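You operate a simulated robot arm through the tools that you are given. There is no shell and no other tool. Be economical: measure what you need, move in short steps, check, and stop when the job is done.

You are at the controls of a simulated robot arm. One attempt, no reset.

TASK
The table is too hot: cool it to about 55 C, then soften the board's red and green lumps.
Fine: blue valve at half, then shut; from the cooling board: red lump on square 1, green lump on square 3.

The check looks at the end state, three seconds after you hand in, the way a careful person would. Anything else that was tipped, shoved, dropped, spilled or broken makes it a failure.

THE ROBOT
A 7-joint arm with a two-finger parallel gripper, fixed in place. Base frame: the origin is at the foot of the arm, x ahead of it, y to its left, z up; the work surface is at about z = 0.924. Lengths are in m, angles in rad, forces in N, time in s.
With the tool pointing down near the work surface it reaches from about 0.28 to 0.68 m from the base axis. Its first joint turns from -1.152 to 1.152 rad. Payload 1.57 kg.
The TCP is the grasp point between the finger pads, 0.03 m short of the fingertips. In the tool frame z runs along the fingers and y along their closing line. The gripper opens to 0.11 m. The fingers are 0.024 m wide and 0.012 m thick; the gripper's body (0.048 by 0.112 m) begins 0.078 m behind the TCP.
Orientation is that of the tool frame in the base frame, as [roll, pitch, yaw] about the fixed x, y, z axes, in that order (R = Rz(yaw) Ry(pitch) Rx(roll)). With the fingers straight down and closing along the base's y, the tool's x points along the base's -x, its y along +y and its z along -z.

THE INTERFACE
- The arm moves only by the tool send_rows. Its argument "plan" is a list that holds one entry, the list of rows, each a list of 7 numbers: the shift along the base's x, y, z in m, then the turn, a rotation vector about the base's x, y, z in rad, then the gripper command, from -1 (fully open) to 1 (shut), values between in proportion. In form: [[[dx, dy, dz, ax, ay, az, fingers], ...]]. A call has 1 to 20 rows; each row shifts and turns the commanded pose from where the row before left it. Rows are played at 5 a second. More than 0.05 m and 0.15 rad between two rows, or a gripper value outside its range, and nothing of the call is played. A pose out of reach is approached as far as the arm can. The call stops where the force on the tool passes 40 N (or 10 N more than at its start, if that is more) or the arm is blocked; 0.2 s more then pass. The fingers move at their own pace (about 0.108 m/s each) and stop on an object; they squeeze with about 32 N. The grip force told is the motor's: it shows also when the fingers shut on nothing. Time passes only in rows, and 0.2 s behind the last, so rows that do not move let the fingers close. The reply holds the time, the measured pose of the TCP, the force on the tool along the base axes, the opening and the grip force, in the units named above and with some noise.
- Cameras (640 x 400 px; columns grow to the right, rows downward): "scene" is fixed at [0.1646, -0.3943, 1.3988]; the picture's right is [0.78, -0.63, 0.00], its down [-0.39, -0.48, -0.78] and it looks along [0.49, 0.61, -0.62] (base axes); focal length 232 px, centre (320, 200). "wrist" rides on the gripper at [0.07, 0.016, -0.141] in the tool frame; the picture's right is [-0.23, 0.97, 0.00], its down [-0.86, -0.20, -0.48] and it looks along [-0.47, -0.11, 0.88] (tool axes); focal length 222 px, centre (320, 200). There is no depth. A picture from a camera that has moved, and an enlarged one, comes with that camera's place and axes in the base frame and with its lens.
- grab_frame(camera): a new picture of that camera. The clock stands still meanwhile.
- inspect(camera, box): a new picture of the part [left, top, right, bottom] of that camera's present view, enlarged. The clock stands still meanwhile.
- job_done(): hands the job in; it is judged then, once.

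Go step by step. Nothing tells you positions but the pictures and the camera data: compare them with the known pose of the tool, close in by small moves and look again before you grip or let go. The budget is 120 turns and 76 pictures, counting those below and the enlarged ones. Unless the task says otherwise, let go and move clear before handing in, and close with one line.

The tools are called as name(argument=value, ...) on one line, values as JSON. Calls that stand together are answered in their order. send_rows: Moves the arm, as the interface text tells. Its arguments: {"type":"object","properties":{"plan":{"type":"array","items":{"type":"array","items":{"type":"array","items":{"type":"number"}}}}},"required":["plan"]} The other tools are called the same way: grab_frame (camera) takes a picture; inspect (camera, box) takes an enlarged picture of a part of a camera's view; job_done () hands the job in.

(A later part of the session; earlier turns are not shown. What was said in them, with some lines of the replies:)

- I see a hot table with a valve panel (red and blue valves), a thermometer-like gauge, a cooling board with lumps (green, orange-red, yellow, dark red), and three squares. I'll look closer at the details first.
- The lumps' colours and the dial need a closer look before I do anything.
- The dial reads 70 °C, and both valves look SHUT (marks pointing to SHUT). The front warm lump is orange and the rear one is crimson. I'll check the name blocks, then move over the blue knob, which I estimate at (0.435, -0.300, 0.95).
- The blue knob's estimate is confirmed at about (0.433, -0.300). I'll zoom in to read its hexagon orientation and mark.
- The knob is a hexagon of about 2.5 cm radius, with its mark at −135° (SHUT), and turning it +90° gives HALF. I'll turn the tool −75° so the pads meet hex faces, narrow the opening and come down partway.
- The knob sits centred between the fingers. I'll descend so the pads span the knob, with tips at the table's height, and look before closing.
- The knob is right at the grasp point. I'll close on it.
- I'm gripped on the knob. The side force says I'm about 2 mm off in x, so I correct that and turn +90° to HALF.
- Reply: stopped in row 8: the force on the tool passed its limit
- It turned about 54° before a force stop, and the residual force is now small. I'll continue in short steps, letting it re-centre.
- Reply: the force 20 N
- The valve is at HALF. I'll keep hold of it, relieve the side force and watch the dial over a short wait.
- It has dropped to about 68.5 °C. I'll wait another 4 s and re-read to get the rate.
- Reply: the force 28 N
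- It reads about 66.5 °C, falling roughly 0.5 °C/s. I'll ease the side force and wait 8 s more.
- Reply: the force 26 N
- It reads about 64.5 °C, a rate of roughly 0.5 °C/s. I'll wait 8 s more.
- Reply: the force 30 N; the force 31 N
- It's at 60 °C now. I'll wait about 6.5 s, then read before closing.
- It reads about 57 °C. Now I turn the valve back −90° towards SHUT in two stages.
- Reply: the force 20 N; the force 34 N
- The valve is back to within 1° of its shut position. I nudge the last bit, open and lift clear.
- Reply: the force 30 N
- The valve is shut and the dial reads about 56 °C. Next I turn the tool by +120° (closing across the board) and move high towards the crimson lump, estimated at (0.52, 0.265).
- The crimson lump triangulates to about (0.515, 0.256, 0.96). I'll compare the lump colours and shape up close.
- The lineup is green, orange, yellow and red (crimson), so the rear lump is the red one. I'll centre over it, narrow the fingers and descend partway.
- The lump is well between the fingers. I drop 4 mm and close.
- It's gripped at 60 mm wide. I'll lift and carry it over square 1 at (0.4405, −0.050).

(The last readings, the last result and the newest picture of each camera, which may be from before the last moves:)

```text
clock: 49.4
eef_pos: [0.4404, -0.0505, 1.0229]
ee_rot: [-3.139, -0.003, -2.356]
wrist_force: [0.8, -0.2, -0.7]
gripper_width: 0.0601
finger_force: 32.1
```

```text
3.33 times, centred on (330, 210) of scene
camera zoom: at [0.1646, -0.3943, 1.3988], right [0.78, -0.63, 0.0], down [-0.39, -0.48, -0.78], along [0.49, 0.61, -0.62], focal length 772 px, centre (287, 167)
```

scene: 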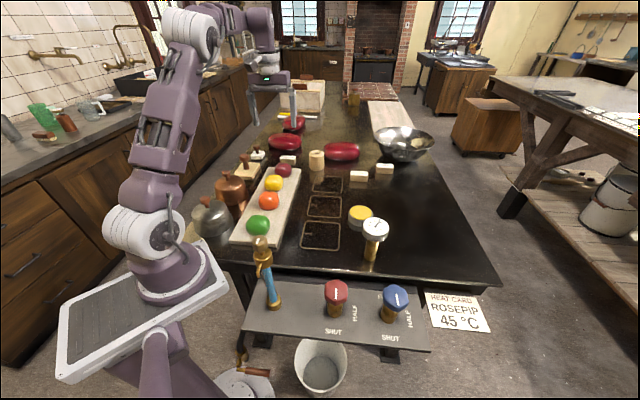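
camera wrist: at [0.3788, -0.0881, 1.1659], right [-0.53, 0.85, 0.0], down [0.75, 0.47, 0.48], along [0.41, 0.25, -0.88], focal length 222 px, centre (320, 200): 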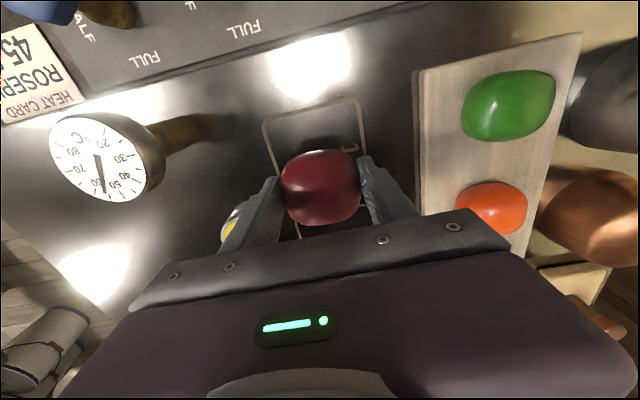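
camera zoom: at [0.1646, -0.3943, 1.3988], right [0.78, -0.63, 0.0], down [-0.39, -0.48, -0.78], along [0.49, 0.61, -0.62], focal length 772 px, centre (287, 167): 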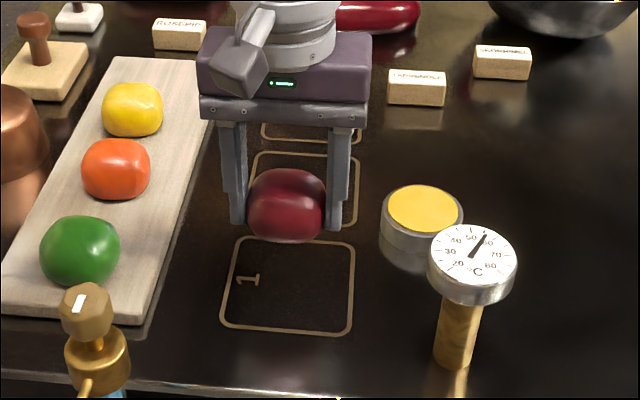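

It's centred over square 1. I'll descend in small steps, watching the vertical force.

send_rows(plan=[[[0, 0, -0.03, 0, 0, 0, 0.4], [0, 0, -0.02, 0, 0, 0, 0.4], [0, 0, -0.006, 0, 0, 0, 0.4], [0, 0, -0.003, 0, 0, 0, 0.4]]])

inspect(camera="scene", box=[290, 190, 350, 260])

```text
clock: 50.4
eef_pos: [0.4386, -0.0495, 0.9636]
ee_rot: [-3.137, -0.004, -2.355]
wrist_force: [0.0, 0.5, -1.5]
gripper_width: 0.0597
finger_force: 32.2
```

```text
5.71 times, centred on (320, 225) of scene
camera zoom: at [0.1646, -0.3943, 1.3988], right [0.78, -0.63, 0.0], down [-0.39, -0.48, -0.78], along [0.49, 0.61, -0.62], focal length 1323 px, centre (320, 57)
```

zoom: 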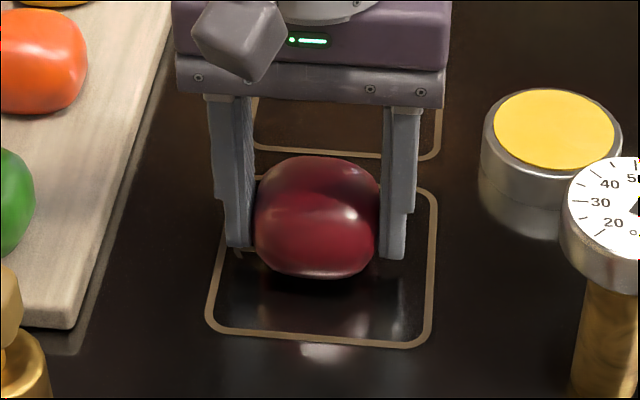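

send_rows(plan=[[[0, 0, -0.003, 0, 0, 0, 0.4], [0, 0, -0.002, 0, 0, 0, 0.4]]])

send_rows(plan=[[[0, 0, -0.002, 0, 0, 0, 0.4]]])

```text
clock: 51.0
eef_pos: [0.4394, -0.0496, 0.9596]
ee_rot: [-3.137, -0.003, -2.357]
wrist_force: [0.2, 0.3, -1.5]
gripper_width: 0.0598
finger_force: 32.1
```

```text
clock: 51.4
eef_pos: [0.4406, -0.049, 0.9569]
ee_rot: [-3.137, -0.004, -2.356]
wrist_force: [0.5, 0.3, -1.0]
gripper_width: 0.0603
finger_force: 32.2
```

inspect(camera="scene", box=[290, 190, 350, 260])

grab_frame(camera="wrist")

```text
5.71 times, centred on (320, 225) of scene
camera zoom: at [0.1646, -0.3943, 1.3988], right [0.78, -0.63, 0.0], down [-0.39, -0.48, -0.78], along [0.49, 0.61, -0.62], focal length 1323 px, centre (320, 57)
```

zoom: 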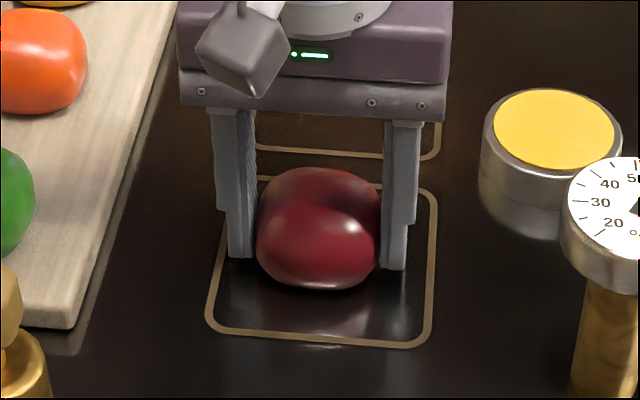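

```text
32 pictures are left
camera wrist: at [0.3787, -0.0871, 1.0991], right [-0.53, 0.85, 0.0], down [0.75, 0.47, 0.48], along [0.41, 0.25, -0.88], focal length 222 px, centre (320, 200)
```

wrist: 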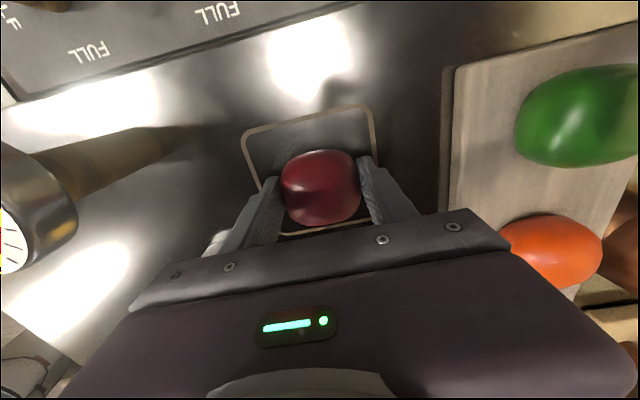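

It's centred in the square. I lower 2 mm more to set it down.

send_rows(plan=[[[0, 0, -0.0015, 0, 0, 0, 0.4], [0, 0, 0, 0, 0, 0, 0.4]]])

```text
clock: 52.0
eef_pos: [0.4396, -0.0489, 0.9556]
ee_rot: [-3.139, -0.003, -2.358]
wrist_force: [0.3, -1.5, 1.6]
gripper_width: 0.06
finger_force: 32.4
```

The vertical force flipped sign, so it's in contact. I release gently and lift.

send_rows(plan=[[[0, 0, 0, 0, 0, 0, -0.2], [0, 0, 0, 0, 0, 0, -0.5], [0, 0, 0, 0, 0, 0, -0.6], [0, 0, 0.02, 0, 0, 0, -0.6], [0, 0, 0.04, 0, 0, 0, -0.6], [0, 0, 0.05, 0, 0, 0, -0.6], [0, 0, 0.05, 0, 0, 0, -0.6], [0, 0, 0, 0, 0, 0, -0.6]]])

grab_frame(camera="wrist")

inspect(camera="scene", box=[230, 160, 410, 280])

```text
clock: 53.8
eef_pos: [0.4405, -0.0487, 1.1151]
ee_rot: [-3.137, -0.003, -2.355]
wrist_force: [0.3, 0.4, -0.2]
gripper_width: 0.0878
finger_force: 0.0
```

```text
31 pictures are left
camera wrist: at [0.3779, -0.0862, 1.2589], right [-0.53, 0.85, 0.0], down [0.75, 0.47, 0.48], along [0.41, 0.25, -0.88], focal length 222 px, centre (320, 200)
```

wrist: 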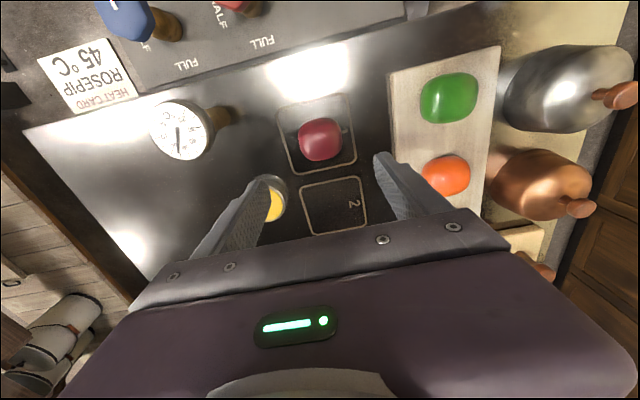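

```text
3.33 times, centred on (320, 220) of scene
camera zoom: at [0.1646, -0.3943, 1.3988], right [0.78, -0.63, 0.0], down [-0.39, -0.48, -0.78], along [0.49, 0.61, -0.62], focal length 772 px, centre (320, 133)
```

zoom: 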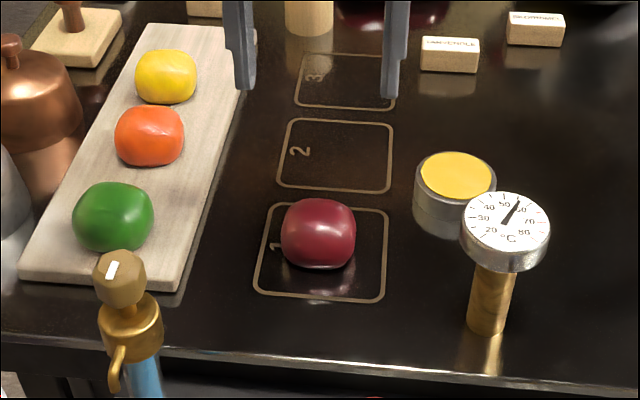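

The red lump sits inside square 1. Next is the green lump at about (0.314, 0.055), so I'll move above it with a moderate opening and clear of the metal bells.

send_rows(plan=[[[-0.0253, 0.0208, 0, 0, 0, 0, -0.5], [-0.0253, 0.0208, 0, 0, 0, 0, -0.5], [-0.0253, 0.0208, 0, 0, 0, 0, -0.5], [-0.0253, 0.0208, 0, 0, 0, 0, -0.5], [-0.0253, 0.0208, 0, 0, 0, 0, -0.5], [0, 0, -0.04, 0, 0, 0, -0.5], [0, 0, -0.03, 0, 0, 0, -0.5], [0, 0, 0, 0, 0, 0, -0.5]]])

grab_frame(camera="wrist")

grab_frame(camera="scene")

```text
clock: 55.6
eef_pos: [0.3146, 0.0565, 1.0443]
ee_rot: [-3.138, -0.004, -2.357]
wrist_force: [-0.7, 0.1, 0.4]
gripper_width: 0.0822
finger_force: 0.1
```

```text
29 pictures are left
camera wrist: at [0.2524, 0.0183, 1.1879], right [-0.53, 0.85, 0.0], down [0.75, 0.47, 0.48], along [0.41, 0.25, -0.88], focal length 222 px, centre (320, 200)
```

wrist: 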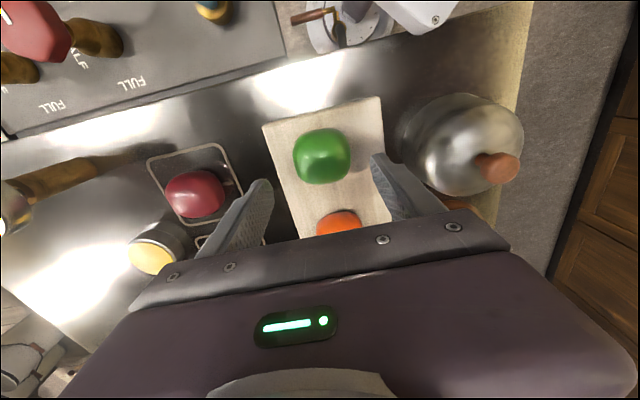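

```text
28 pictures are left
```

scene: 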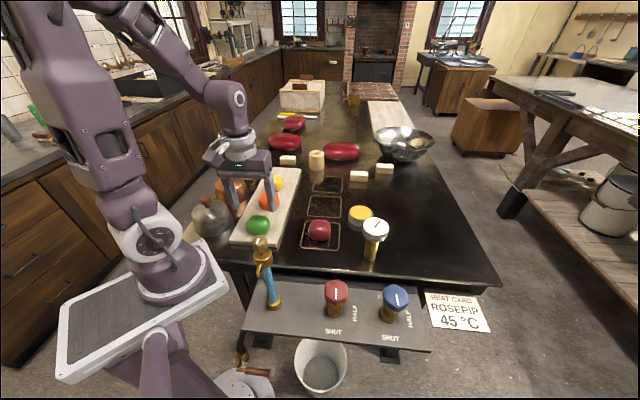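

It's aligned over the green lump, with about 3 cm clearance to the bell. Descending to grasp height.

send_rows(plan=[[[-0.001, 0, -0.03, 0, 0, 0, -0.5], [0, 0, -0.025, 0, 0, 0, -0.5], [0, 0, -0.012, 0, 0, 0, -0.5], [0, 0, -0.004, 0, 0, 0, -0.5], [0, 0, 0, 0, 0, 0, -0.5]]])

grab_frame(camera="wrist")

```text
clock: 56.8
eef_pos: [0.3128, 0.0551, 0.9744]
ee_rot: [-3.139, -0.003, -2.355]
wrist_force: [-0.3, -0.1, -0.7]
gripper_width: 0.0825
finger_force: 0.0
```

```text
27 pictures are left
camera wrist: at [0.2516, 0.0173, 1.1176], right [-0.53, 0.85, 0.0], down [0.75, 0.47, 0.48], along [0.41, 0.25, -0.88], focal length 222 px, centre (320, 200)
```

wrist: 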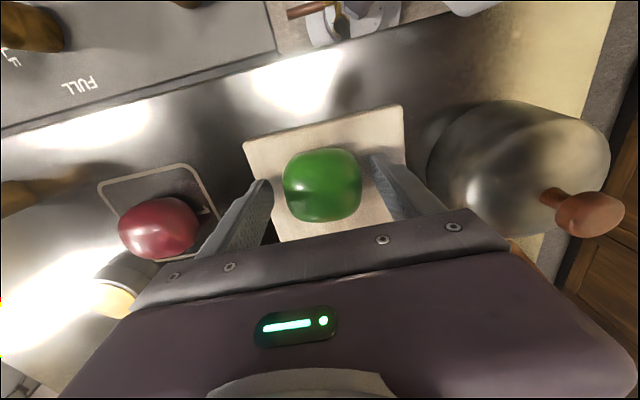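

The fingers straddle the green lump. I close, lift and carry it to square 3 at (0.617, 0.124).

send_rows(plan=[[[0, 0, 0, 0, 0, 0, -0.2], [0, 0, 0, 0, 0, 0, 0.1], [0, 0, 0, 0, 0, 0, 0.4], [0, 0, 0, 0, 0, 0, 0.4]]])

send_rows(plan=[[[0, 0, 0.03, 0, 0, 0, 0.4], [0, 0, 0.05, 0, 0, 0, 0.4], [0, 0, 0.05, 0, 0, 0, 0.4], [0.038, 0.0087, 0, 0, 0, 0, 0.4], [0.038, 0.0087, 0, 0, 0, 0, 0.4], [0.038, 0.0087, 0, 0, 0, 0, 0.4], [0.038, 0.0087, 0, 0, 0, 0, 0.4], [0.038, 0.0087, 0, 0, 0, 0, 0.4], [0.038, 0.0087, 0, 0, 0, 0, 0.4], [0.038, 0.0087, 0, 0, 0, 0, 0.4], [0.038, 0.0087, 0, 0, 0, 0, 0.4], [0, 0, -0.05, 0, 0, 0, 0.4], [0, 0, -0.03, 0, 0, 0, 0.4], [0, 0, 0, 0, 0, 0, 0.4]]])

grab_frame(camera="wrist")

inspect(camera="scene", box=[250, 140, 410, 260])

```text
clock: 57.8
eef_pos: [0.3133, 0.055, 0.9752]
ee_rot: [-3.137, -0.003, -2.359]
wrist_force: [0.4, -1.3, 0.5]
gripper_width: 0.0601
finger_force: 32.3
```

```text
clock: 60.8
eef_pos: [0.6164, 0.1234, 1.0251]
ee_rot: [-3.138, -0.004, -2.356]
wrist_force: [-0.2, 0.7, -1.2]
gripper_width: 0.0601
finger_force: 31.9
```

```text
26 pictures are left
camera wrist: at [0.5554, 0.0869, 1.1679], right [-0.53, 0.85, 0.0], down [0.75, 0.47, 0.48], along [0.41, 0.25, -0.88], focal length 222 px, centre (320, 200)
```

wrist: 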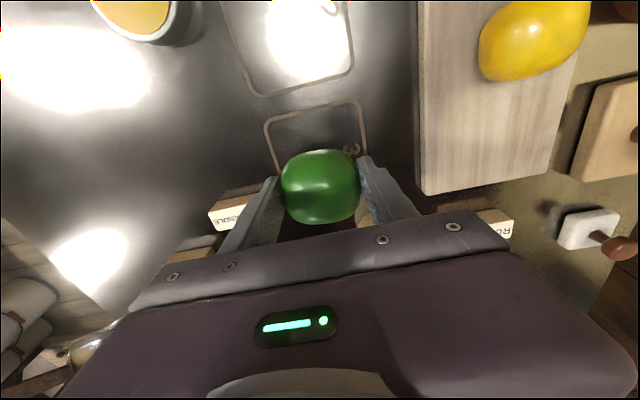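

```text
3.33 times, centred on (330, 200) of scene
camera zoom: at [0.1646, -0.3943, 1.3988], right [0.78, -0.63, 0.0], down [-0.39, -0.48, -0.78], along [0.49, 0.61, -0.62], focal length 772 px, centre (287, 200)
```

zoom: 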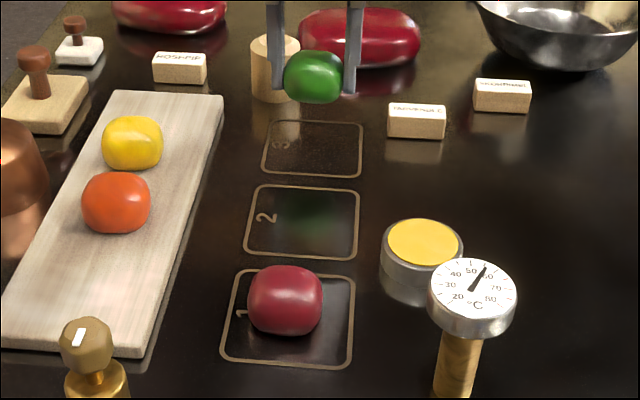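

It's positioned over square 3. Descending in steps.

send_rows(plan=[[[0, 0, -0.03, 0, 0, 0, 0.4], [0, 0, -0.02, 0, 0, 0, 0.4], [0, 0, -0.01, 0, 0, 0, 0.4], [0, 0, -0.005, 0, 0, 0, 0.4], [0, 0, 0, 0, 0, 0, 0.4]]])

inspect(camera="scene", box=[295, 145, 365, 215])

grab_frame(camera="wrist")

```text
clock: 62.0
eef_pos: [0.6175, 0.1232, 0.9597]
ee_rot: [-3.139, -0.004, -2.358]
wrist_force: [0.7, 1.0, -0.5]
gripper_width: 0.0602
finger_force: 31.9
```

```text
5.71 times, centred on (330, 180) of scene
camera zoom: at [0.1646, -0.3943, 1.3988], right [0.78, -0.63, 0.0], down [-0.39, -0.48, -0.78], along [0.49, 0.61, -0.62], focal length 1323 px, centre (263, 314)
```

zoom: 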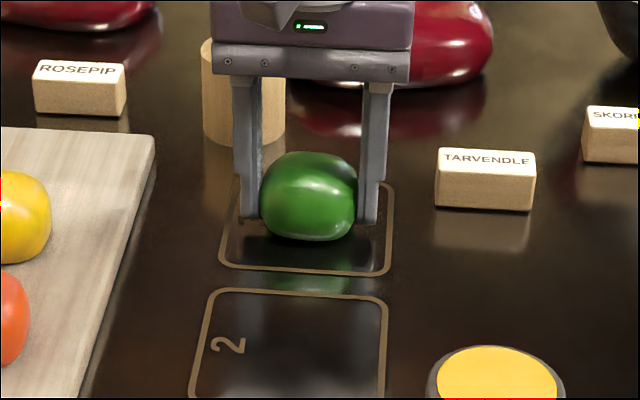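

```text
23 pictures are left
camera wrist: at [0.5565, 0.0857, 1.1025], right [-0.53, 0.85, 0.0], down [0.75, 0.47, 0.48], along [0.41, 0.25, -0.88], focal length 222 px, centre (320, 200)
```

wrist: 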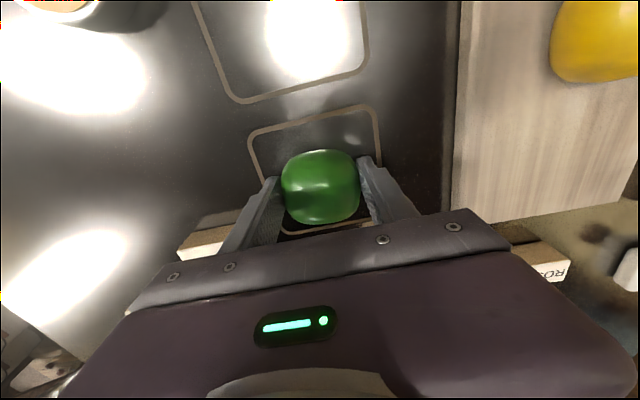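

send_rows(plan=[[[-0.002, -0.002, -0.002, 0, 0, 0, 0.4], [0, 0, 0, 0, 0, 0, 0.4]]])

send_rows(plan=[[[0, 0, -0.0015, 0, 0, 0, 0.4], [0, 0, 0, 0, 0, 0, 0.4]]])

```text
clock: 62.6
eef_pos: [0.6168, 0.1206, 0.9586]
ee_rot: [-3.138, -0.002, -2.356]
wrist_force: [0.7, 0.1, -0.6]
gripper_width: 0.0602
finger_force: 31.6
```

```text
clock: 63.2
eef_pos: [0.6157, 0.1196, 0.9565]
ee_rot: [-3.136, -0.001, -2.356]
wrist_force: [-2.4, -2.1, 14.1]
gripper_width: 0.0599
finger_force: 31.5
```

It's in contact with the table (14 N). I release and lift clear.

send_rows(plan=[[[0, 0, 0.0005, 0, 0, 0, 0.0], [0, 0, 0, 0, 0, 0, -0.3], [0, 0, 0, 0, 0, 0, -0.5], [0, 0, 0.02, 0, 0, 0, -0.5], [0, 0, 0.04, 0, 0, 0, -0.5], [0, 0, 0.05, 0, 0, 0, -0.5], [0, 0, 0.05, 0, 0, 0, -0.5], [-0.03, 0.0, 0.05, 0, 0, 0, -0.5], [-0.04, 0.02, 0.05, 0, 0, 0, -0.5], [-0.04, 0.02, 0, 0, 0, 0, -0.5]]])

grab_frame(camera="scene")

inspect(camera="scene", box=[352, 212, 400, 242])

inspect(camera="scene", box=[250, 150, 410, 260])

```text
refused: row 8 steps farther than a row can; nothing moved
```

```text
22 pictures are left
```

scene: 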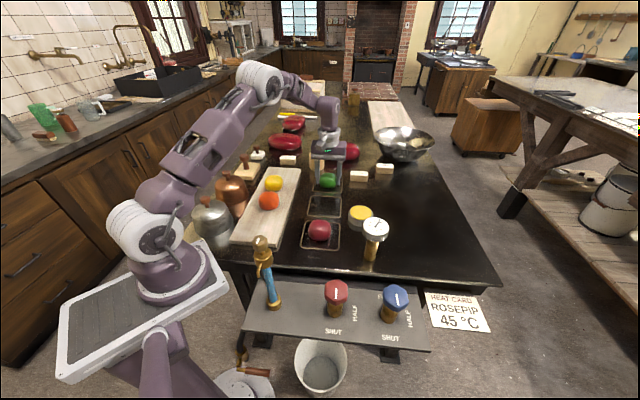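

```text
13.33 times, centred on (376, 227) of scene
camera zoom: at [0.1643, -0.3944, 1.3988], right [0.78, -0.63, 0.0], down [-0.39, -0.48, -0.78], along [0.49, 0.61, -0.62], focal length 3088 px, centre (-427, -160)
```

zoom: 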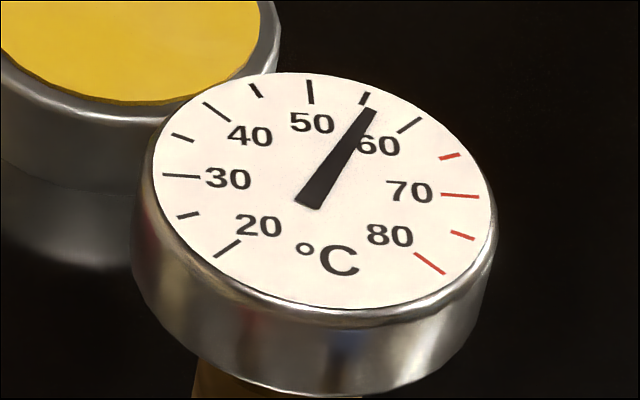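

```text
3.64 times, centred on (330, 205) of scene
camera zoom: at [0.1643, -0.3944, 1.3988], right [0.78, -0.63, 0.0], down [-0.39, -0.48, -0.78], along [0.49, 0.61, -0.62], focal length 842 px, centre (284, 182)
```

zoom: 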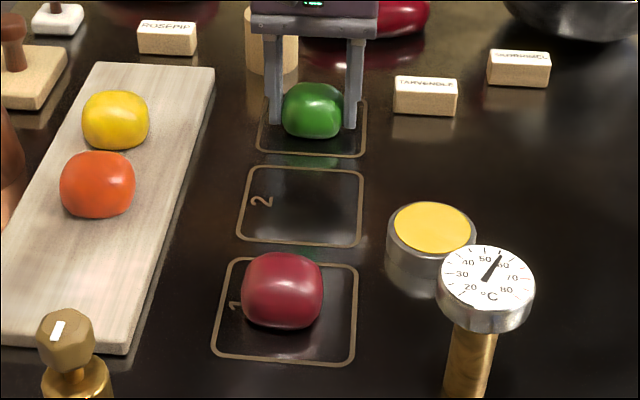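

The call was refused because one row's step was too long, so nothing moved. I'll repeat it with smaller steps. The dial holds steady at about 56 °C.

send_rows(plan=[[[0, 0, 0.0005, 0, 0, 0, 0.0], [0, 0, 0, 0, 0, 0, -0.3], [0, 0, 0, 0, 0, 0, -0.5], [0, 0, 0.02, 0, 0, 0, -0.5], [0, 0, 0.04, 0, 0, 0, -0.5], [0, 0, 0.045, 0, 0, 0, -0.5], [0, 0, 0.045, 0, 0, 0, -0.5], [-0.03, 0.0, 0.035, 0, 0, 0, -0.5], [-0.03, 0.02, 0.03, 0, 0, 0, -0.5], [-0.04, 0.02, 0, 0, 0, 0, -0.5], [-0.03, 0.02, 0, 0, 0, 0, -0.5]]])

inspect(camera="scene", box=[250, 150, 410, 260])

grab_frame(camera="wrist")

```text
clock: 65.6
eef_pos: [0.4833, 0.1801, 1.1721]
ee_rot: [-3.138, -0.002, -2.355]
wrist_force: [-0.3, -0.6, -0.3]
gripper_width: 0.0827
finger_force: 0.1
```

```text
3.64 times, centred on (330, 205) of scene
camera zoom: at [0.1646, -0.3943, 1.3988], right [0.78, -0.63, 0.0], down [-0.39, -0.48, -0.78], along [0.49, 0.61, -0.62], focal length 842 px, centre (284, 182)
```

zoom: 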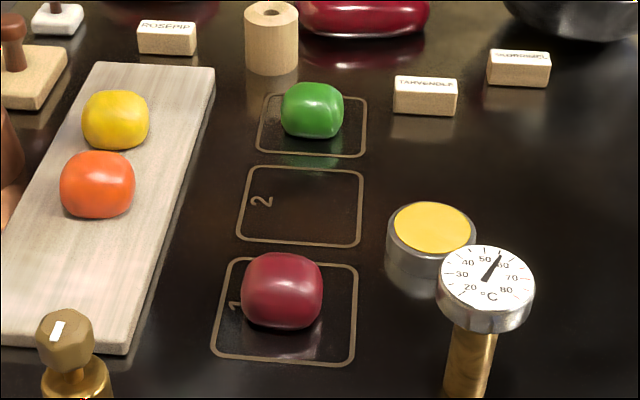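

```text
18 pictures are left
camera wrist: at [0.4223, 0.1423, 1.3154], right [-0.53, 0.85, 0.0], down [0.75, 0.47, 0.48], along [0.41, 0.25, -0.88], focal length 222 px, centre (320, 200)
```

wrist: 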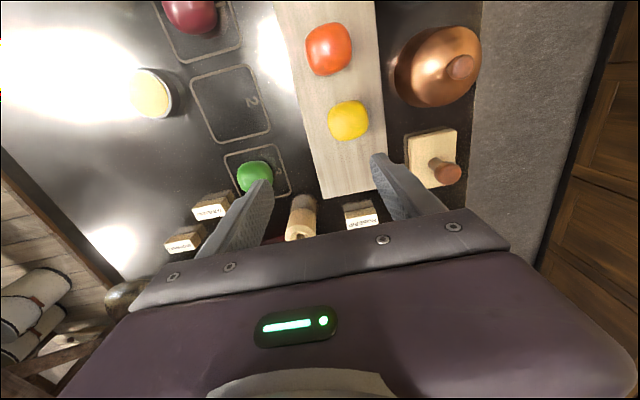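

Both lumps are in their squares. I'll wait to let them warm, then compare their shape and the dial.

send_rows(plan=[[[0, 0, 0, 0, 0, 0, -0.5], [0, 0, 0, 0, 0, 0, -0.5], [0, 0, 0, 0, 0, 0, -0.5], [0, 0, 0, 0, 0, 0, -0.5], [0, 0, 0, 0, 0, 0, -0.5], [0, 0, 0, 0, 0, 0, -0.5], [0, 0, 0, 0, 0, 0, -0.5], [0, 0, 0, 0, 0, 0, -0.5], [0, 0, 0, 0, 0, 0, -0.5], [0, 0, 0, 0, 0, 0, -0.5], [0, 0, 0, 0, 0, 0, -0.5], [0, 0, 0, 0, 0, 0, -0.5], [0, 0, 0, 0, 0, 0, -0.5], [0, 0, 0, 0, 0, 0, -0.5], [0, 0, 0, 0, 0, 0, -0.5], [0, 0, 0, 0, 0, 0, -0.5], [0, 0, 0, 0, 0, 0, -0.5], [0, 0, 0, 0, 0, 0, -0.5], [0, 0, 0, 0, 0, 0, -0.5], [0, 0, 0, 0, 0, 0, -0.5]]])

send_rows(plan=[[[0, 0, 0, 0, 0, 0, -0.5], [0, 0, 0, 0, 0, 0, -0.5], [0, 0, 0, 0, 0, 0, -0.5], [0, 0, 0, 0, 0, 0, -0.5], [0, 0, 0, 0, 0, 0, -0.5], [0, 0, 0, 0, 0, 0, -0.5], [0, 0, 0, 0, 0, 0, -0.5], [0, 0, 0, 0, 0, 0, -0.5], [0, 0, 0, 0, 0, 0, -0.5], [0, 0, 0, 0, 0, 0, -0.5], [0, 0, 0, 0, 0, 0, -0.5], [0, 0, 0, 0, 0, 0, -0.5], [0, 0, 0, 0, 0, 0, -0.5], [0, 0, 0, 0, 0, 0, -0.5], [0, 0, 0, 0, 0, 0, -0.5], [0, 0, 0, 0, 0, 0, -0.5], [0, 0, 0, 0, 0, 0, -0.5], [0, 0, 0, 0, 0, 0, -0.5], [0, 0, 0, 0, 0, 0, -0.5], [0, 0, 0, 0, 0, 0, -0.5]]])

inspect(camera="scene", box=[250, 150, 410, 260])

inspect(camera="scene", box=[352, 212, 400, 242])

```text
clock: 69.8
eef_pos: [0.4846, 0.1794, 1.1715]
ee_rot: [-3.138, -0.002, -2.357]
wrist_force: [0.0, 0.7, 0.3]
gripper_width: 0.0825
finger_force: 0.0
```

```text
clock: 74.0
eef_pos: [0.4847, 0.1794, 1.1718]
ee_rot: [-3.137, -0.004, -2.356]
wrist_force: [0.2, 0.2, 0.6]
gripper_width: 0.0822
finger_force: 0.0
```

```text
3.64 times, centred on (330, 205) of scene
camera zoom: at [0.1646, -0.3943, 1.3988], right [0.78, -0.63, 0.0], down [-0.39, -0.48, -0.78], along [0.49, 0.61, -0.62], focal length 842 px, centre (284, 182)
```

zoom: 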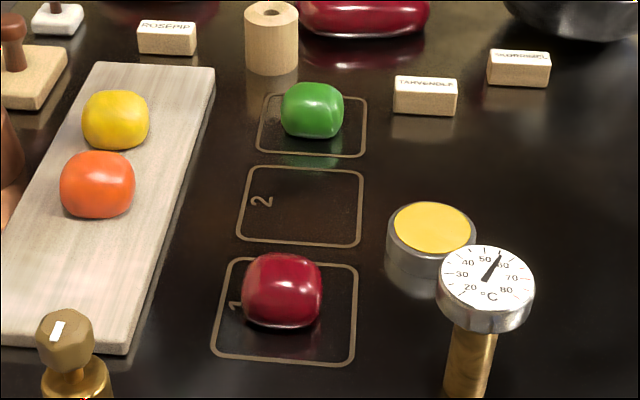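

```text
13.33 times, centred on (376, 227) of scene
camera zoom: at [0.1646, -0.3943, 1.3988], right [0.78, -0.63, 0.0], down [-0.39, -0.48, -0.78], along [0.49, 0.61, -0.62], focal length 3088 px, centre (-427, -160)
```

zoom: 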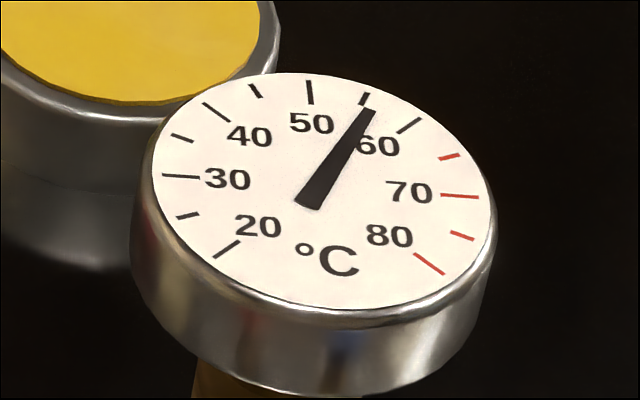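

The red lump has turned brighter and glossy (softened) about 20 s after placement. The green one went down later, so I wait about 12 s more.

send_rows(plan=[[[0, 0, 0, 0, 0, 0, -0.5], [0, 0, 0, 0, 0, 0, -0.5], [0, 0, 0, 0, 0, 0, -0.5], [0, 0, 0, 0, 0, 0, -0.5], [0, 0, 0, 0, 0, 0, -0.5], [0, 0, 0, 0, 0, 0, -0.5], [0, 0, 0, 0, 0, 0, -0.5], [0, 0, 0, 0, 0, 0, -0.5], [0, 0, 0, 0, 0, 0, -0.5], [0, 0, 0, 0, 0, 0, -0.5], [0, 0, 0, 0, 0, 0, -0.5], [0, 0, 0, 0, 0, 0, -0.5], [0, 0, 0, 0, 0, 0, -0.5], [0, 0, 0, 0, 0, 0, -0.5], [0, 0, 0, 0, 0, 0, -0.5], [0, 0, 0, 0, 0, 0, -0.5], [0, 0, 0, 0, 0, 0, -0.5], [0, 0, 0, 0, 0, 0, -0.5], [0, 0, 0, 0, 0, 0, -0.5], [0, 0, 0, 0, 0, 0, -0.5]]])

send_rows(plan=[[[0, 0, 0, 0, 0, 0, -0.5], [0, 0, 0, 0, 0, 0, -0.5], [0, 0, 0, 0, 0, 0, -0.5], [0, 0, 0, 0, 0, 0, -0.5], [0, 0, 0, 0, 0, 0, -0.5], [0, 0, 0, 0, 0, 0, -0.5], [0, 0, 0, 0, 0, 0, -0.5], [0, 0, 0, 0, 0, 0, -0.5], [0, 0, 0, 0, 0, 0, -0.5], [0, 0, 0, 0, 0, 0, -0.5], [0, 0, 0, 0, 0, 0, -0.5], [0, 0, 0, 0, 0, 0, -0.5], [0, 0, 0, 0, 0, 0, -0.5], [0, 0, 0, 0, 0, 0, -0.5], [0, 0, 0, 0, 0, 0, -0.5], [0, 0, 0, 0, 0, 0, -0.5], [0, 0, 0, 0, 0, 0, -0.5], [0, 0, 0, 0, 0, 0, -0.5], [0, 0, 0, 0, 0, 0, -0.5], [0, 0, 0, 0, 0, 0, -0.5]]])

inspect(camera="scene", box=[250, 150, 410, 260])

```text
clock: 78.2
eef_pos: [0.484, 0.1799, 1.1727]
ee_rot: [-3.138, -0.003, -2.357]
wrist_force: [-0.2, 0.1, 0.2]
gripper_width: 0.0824
finger_force: 0.1
```

```text
clock: 82.4
eef_pos: [0.4848, 0.1798, 1.1732]
ee_rot: [-3.137, -0.003, -2.357]
wrist_force: [-0.9, 0.4, 0.6]
gripper_width: 0.0826
finger_force: 0.0
```

```text
3.64 times, centred on (330, 205) of scene
camera zoom: at [0.1646, -0.3943, 1.3988], right [0.78, -0.63, 0.0], down [-0.39, -0.48, -0.78], along [0.49, 0.61, -0.62], focal length 842 px, centre (284, 182)
```

zoom: 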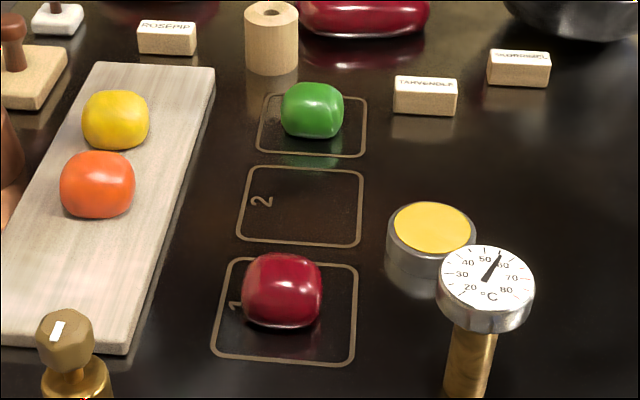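

The green one hasn't changed yet. I'll wait another few seconds.

send_rows(plan=[[[0, 0, 0, 0, 0, 0, -0.5], [0, 0, 0, 0, 0, 0, -0.5], [0, 0, 0, 0, 0, 0, -0.5], [0, 0, 0, 0, 0, 0, -0.5], [0, 0, 0, 0, 0, 0, -0.5], [0, 0, 0, 0, 0, 0, -0.5], [0, 0, 0, 0, 0, 0, -0.5], [0, 0, 0, 0, 0, 0, -0.5], [0, 0, 0, 0, 0, 0, -0.5], [0, 0, 0, 0, 0, 0, -0.5], [0, 0, 0, 0, 0, 0, -0.5], [0, 0, 0, 0, 0, 0, -0.5], [0, 0, 0, 0, 0, 0, -0.5], [0, 0, 0, 0, 0, 0, -0.5], [0, 0, 0, 0, 0, 0, -0.5], [0, 0, 0, 0, 0, 0, -0.5], [0, 0, 0, 0, 0, 0, -0.5], [0, 0, 0, 0, 0, 0, -0.5], [0, 0, 0, 0, 0, 0, -0.5], [0, 0, 0, 0, 0, 0, -0.5]]])

inspect(camera="scene", box=[250, 150, 410, 260])

```text
clock: 86.6
eef_pos: [0.4845, 0.1796, 1.1733]
ee_rot: [-3.14, -0.004, -2.355]
wrist_force: [0.4, 0.3, -0.6]
gripper_width: 0.0824
finger_force: 0.0
```

```text
3.64 times, centred on (330, 205) of scene
camera zoom: at [0.1646, -0.3943, 1.3988], right [0.78, -0.63, 0.0], down [-0.39, -0.48, -0.78], along [0.49, 0.61, -0.62], focal length 842 px, centre (284, 182)
```

zoom: 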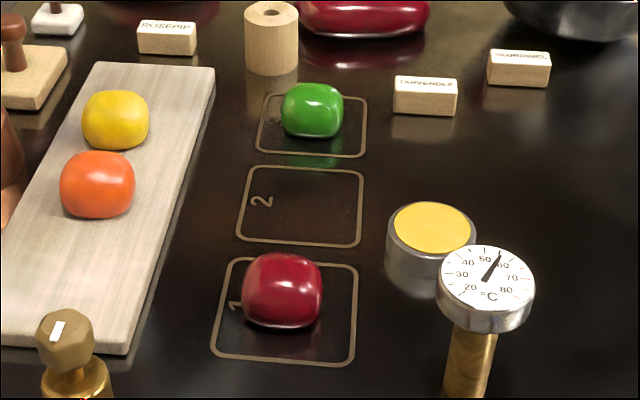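

The green lump is now glossy and brighter too, so both have softened. The dial reads about 56 °C, both valves are shut, and the arm is clear. Handing in.

job_done()

```text
The job is handed in.
```

The table is cooled to about 56 °C and the blue valve is shut again. The red lump is softened on square 1 and the green lump on square 3, with the arm clear and nothing else disturbed that I could see. I took the crimson lump as the red one and left the orange lump on the board.
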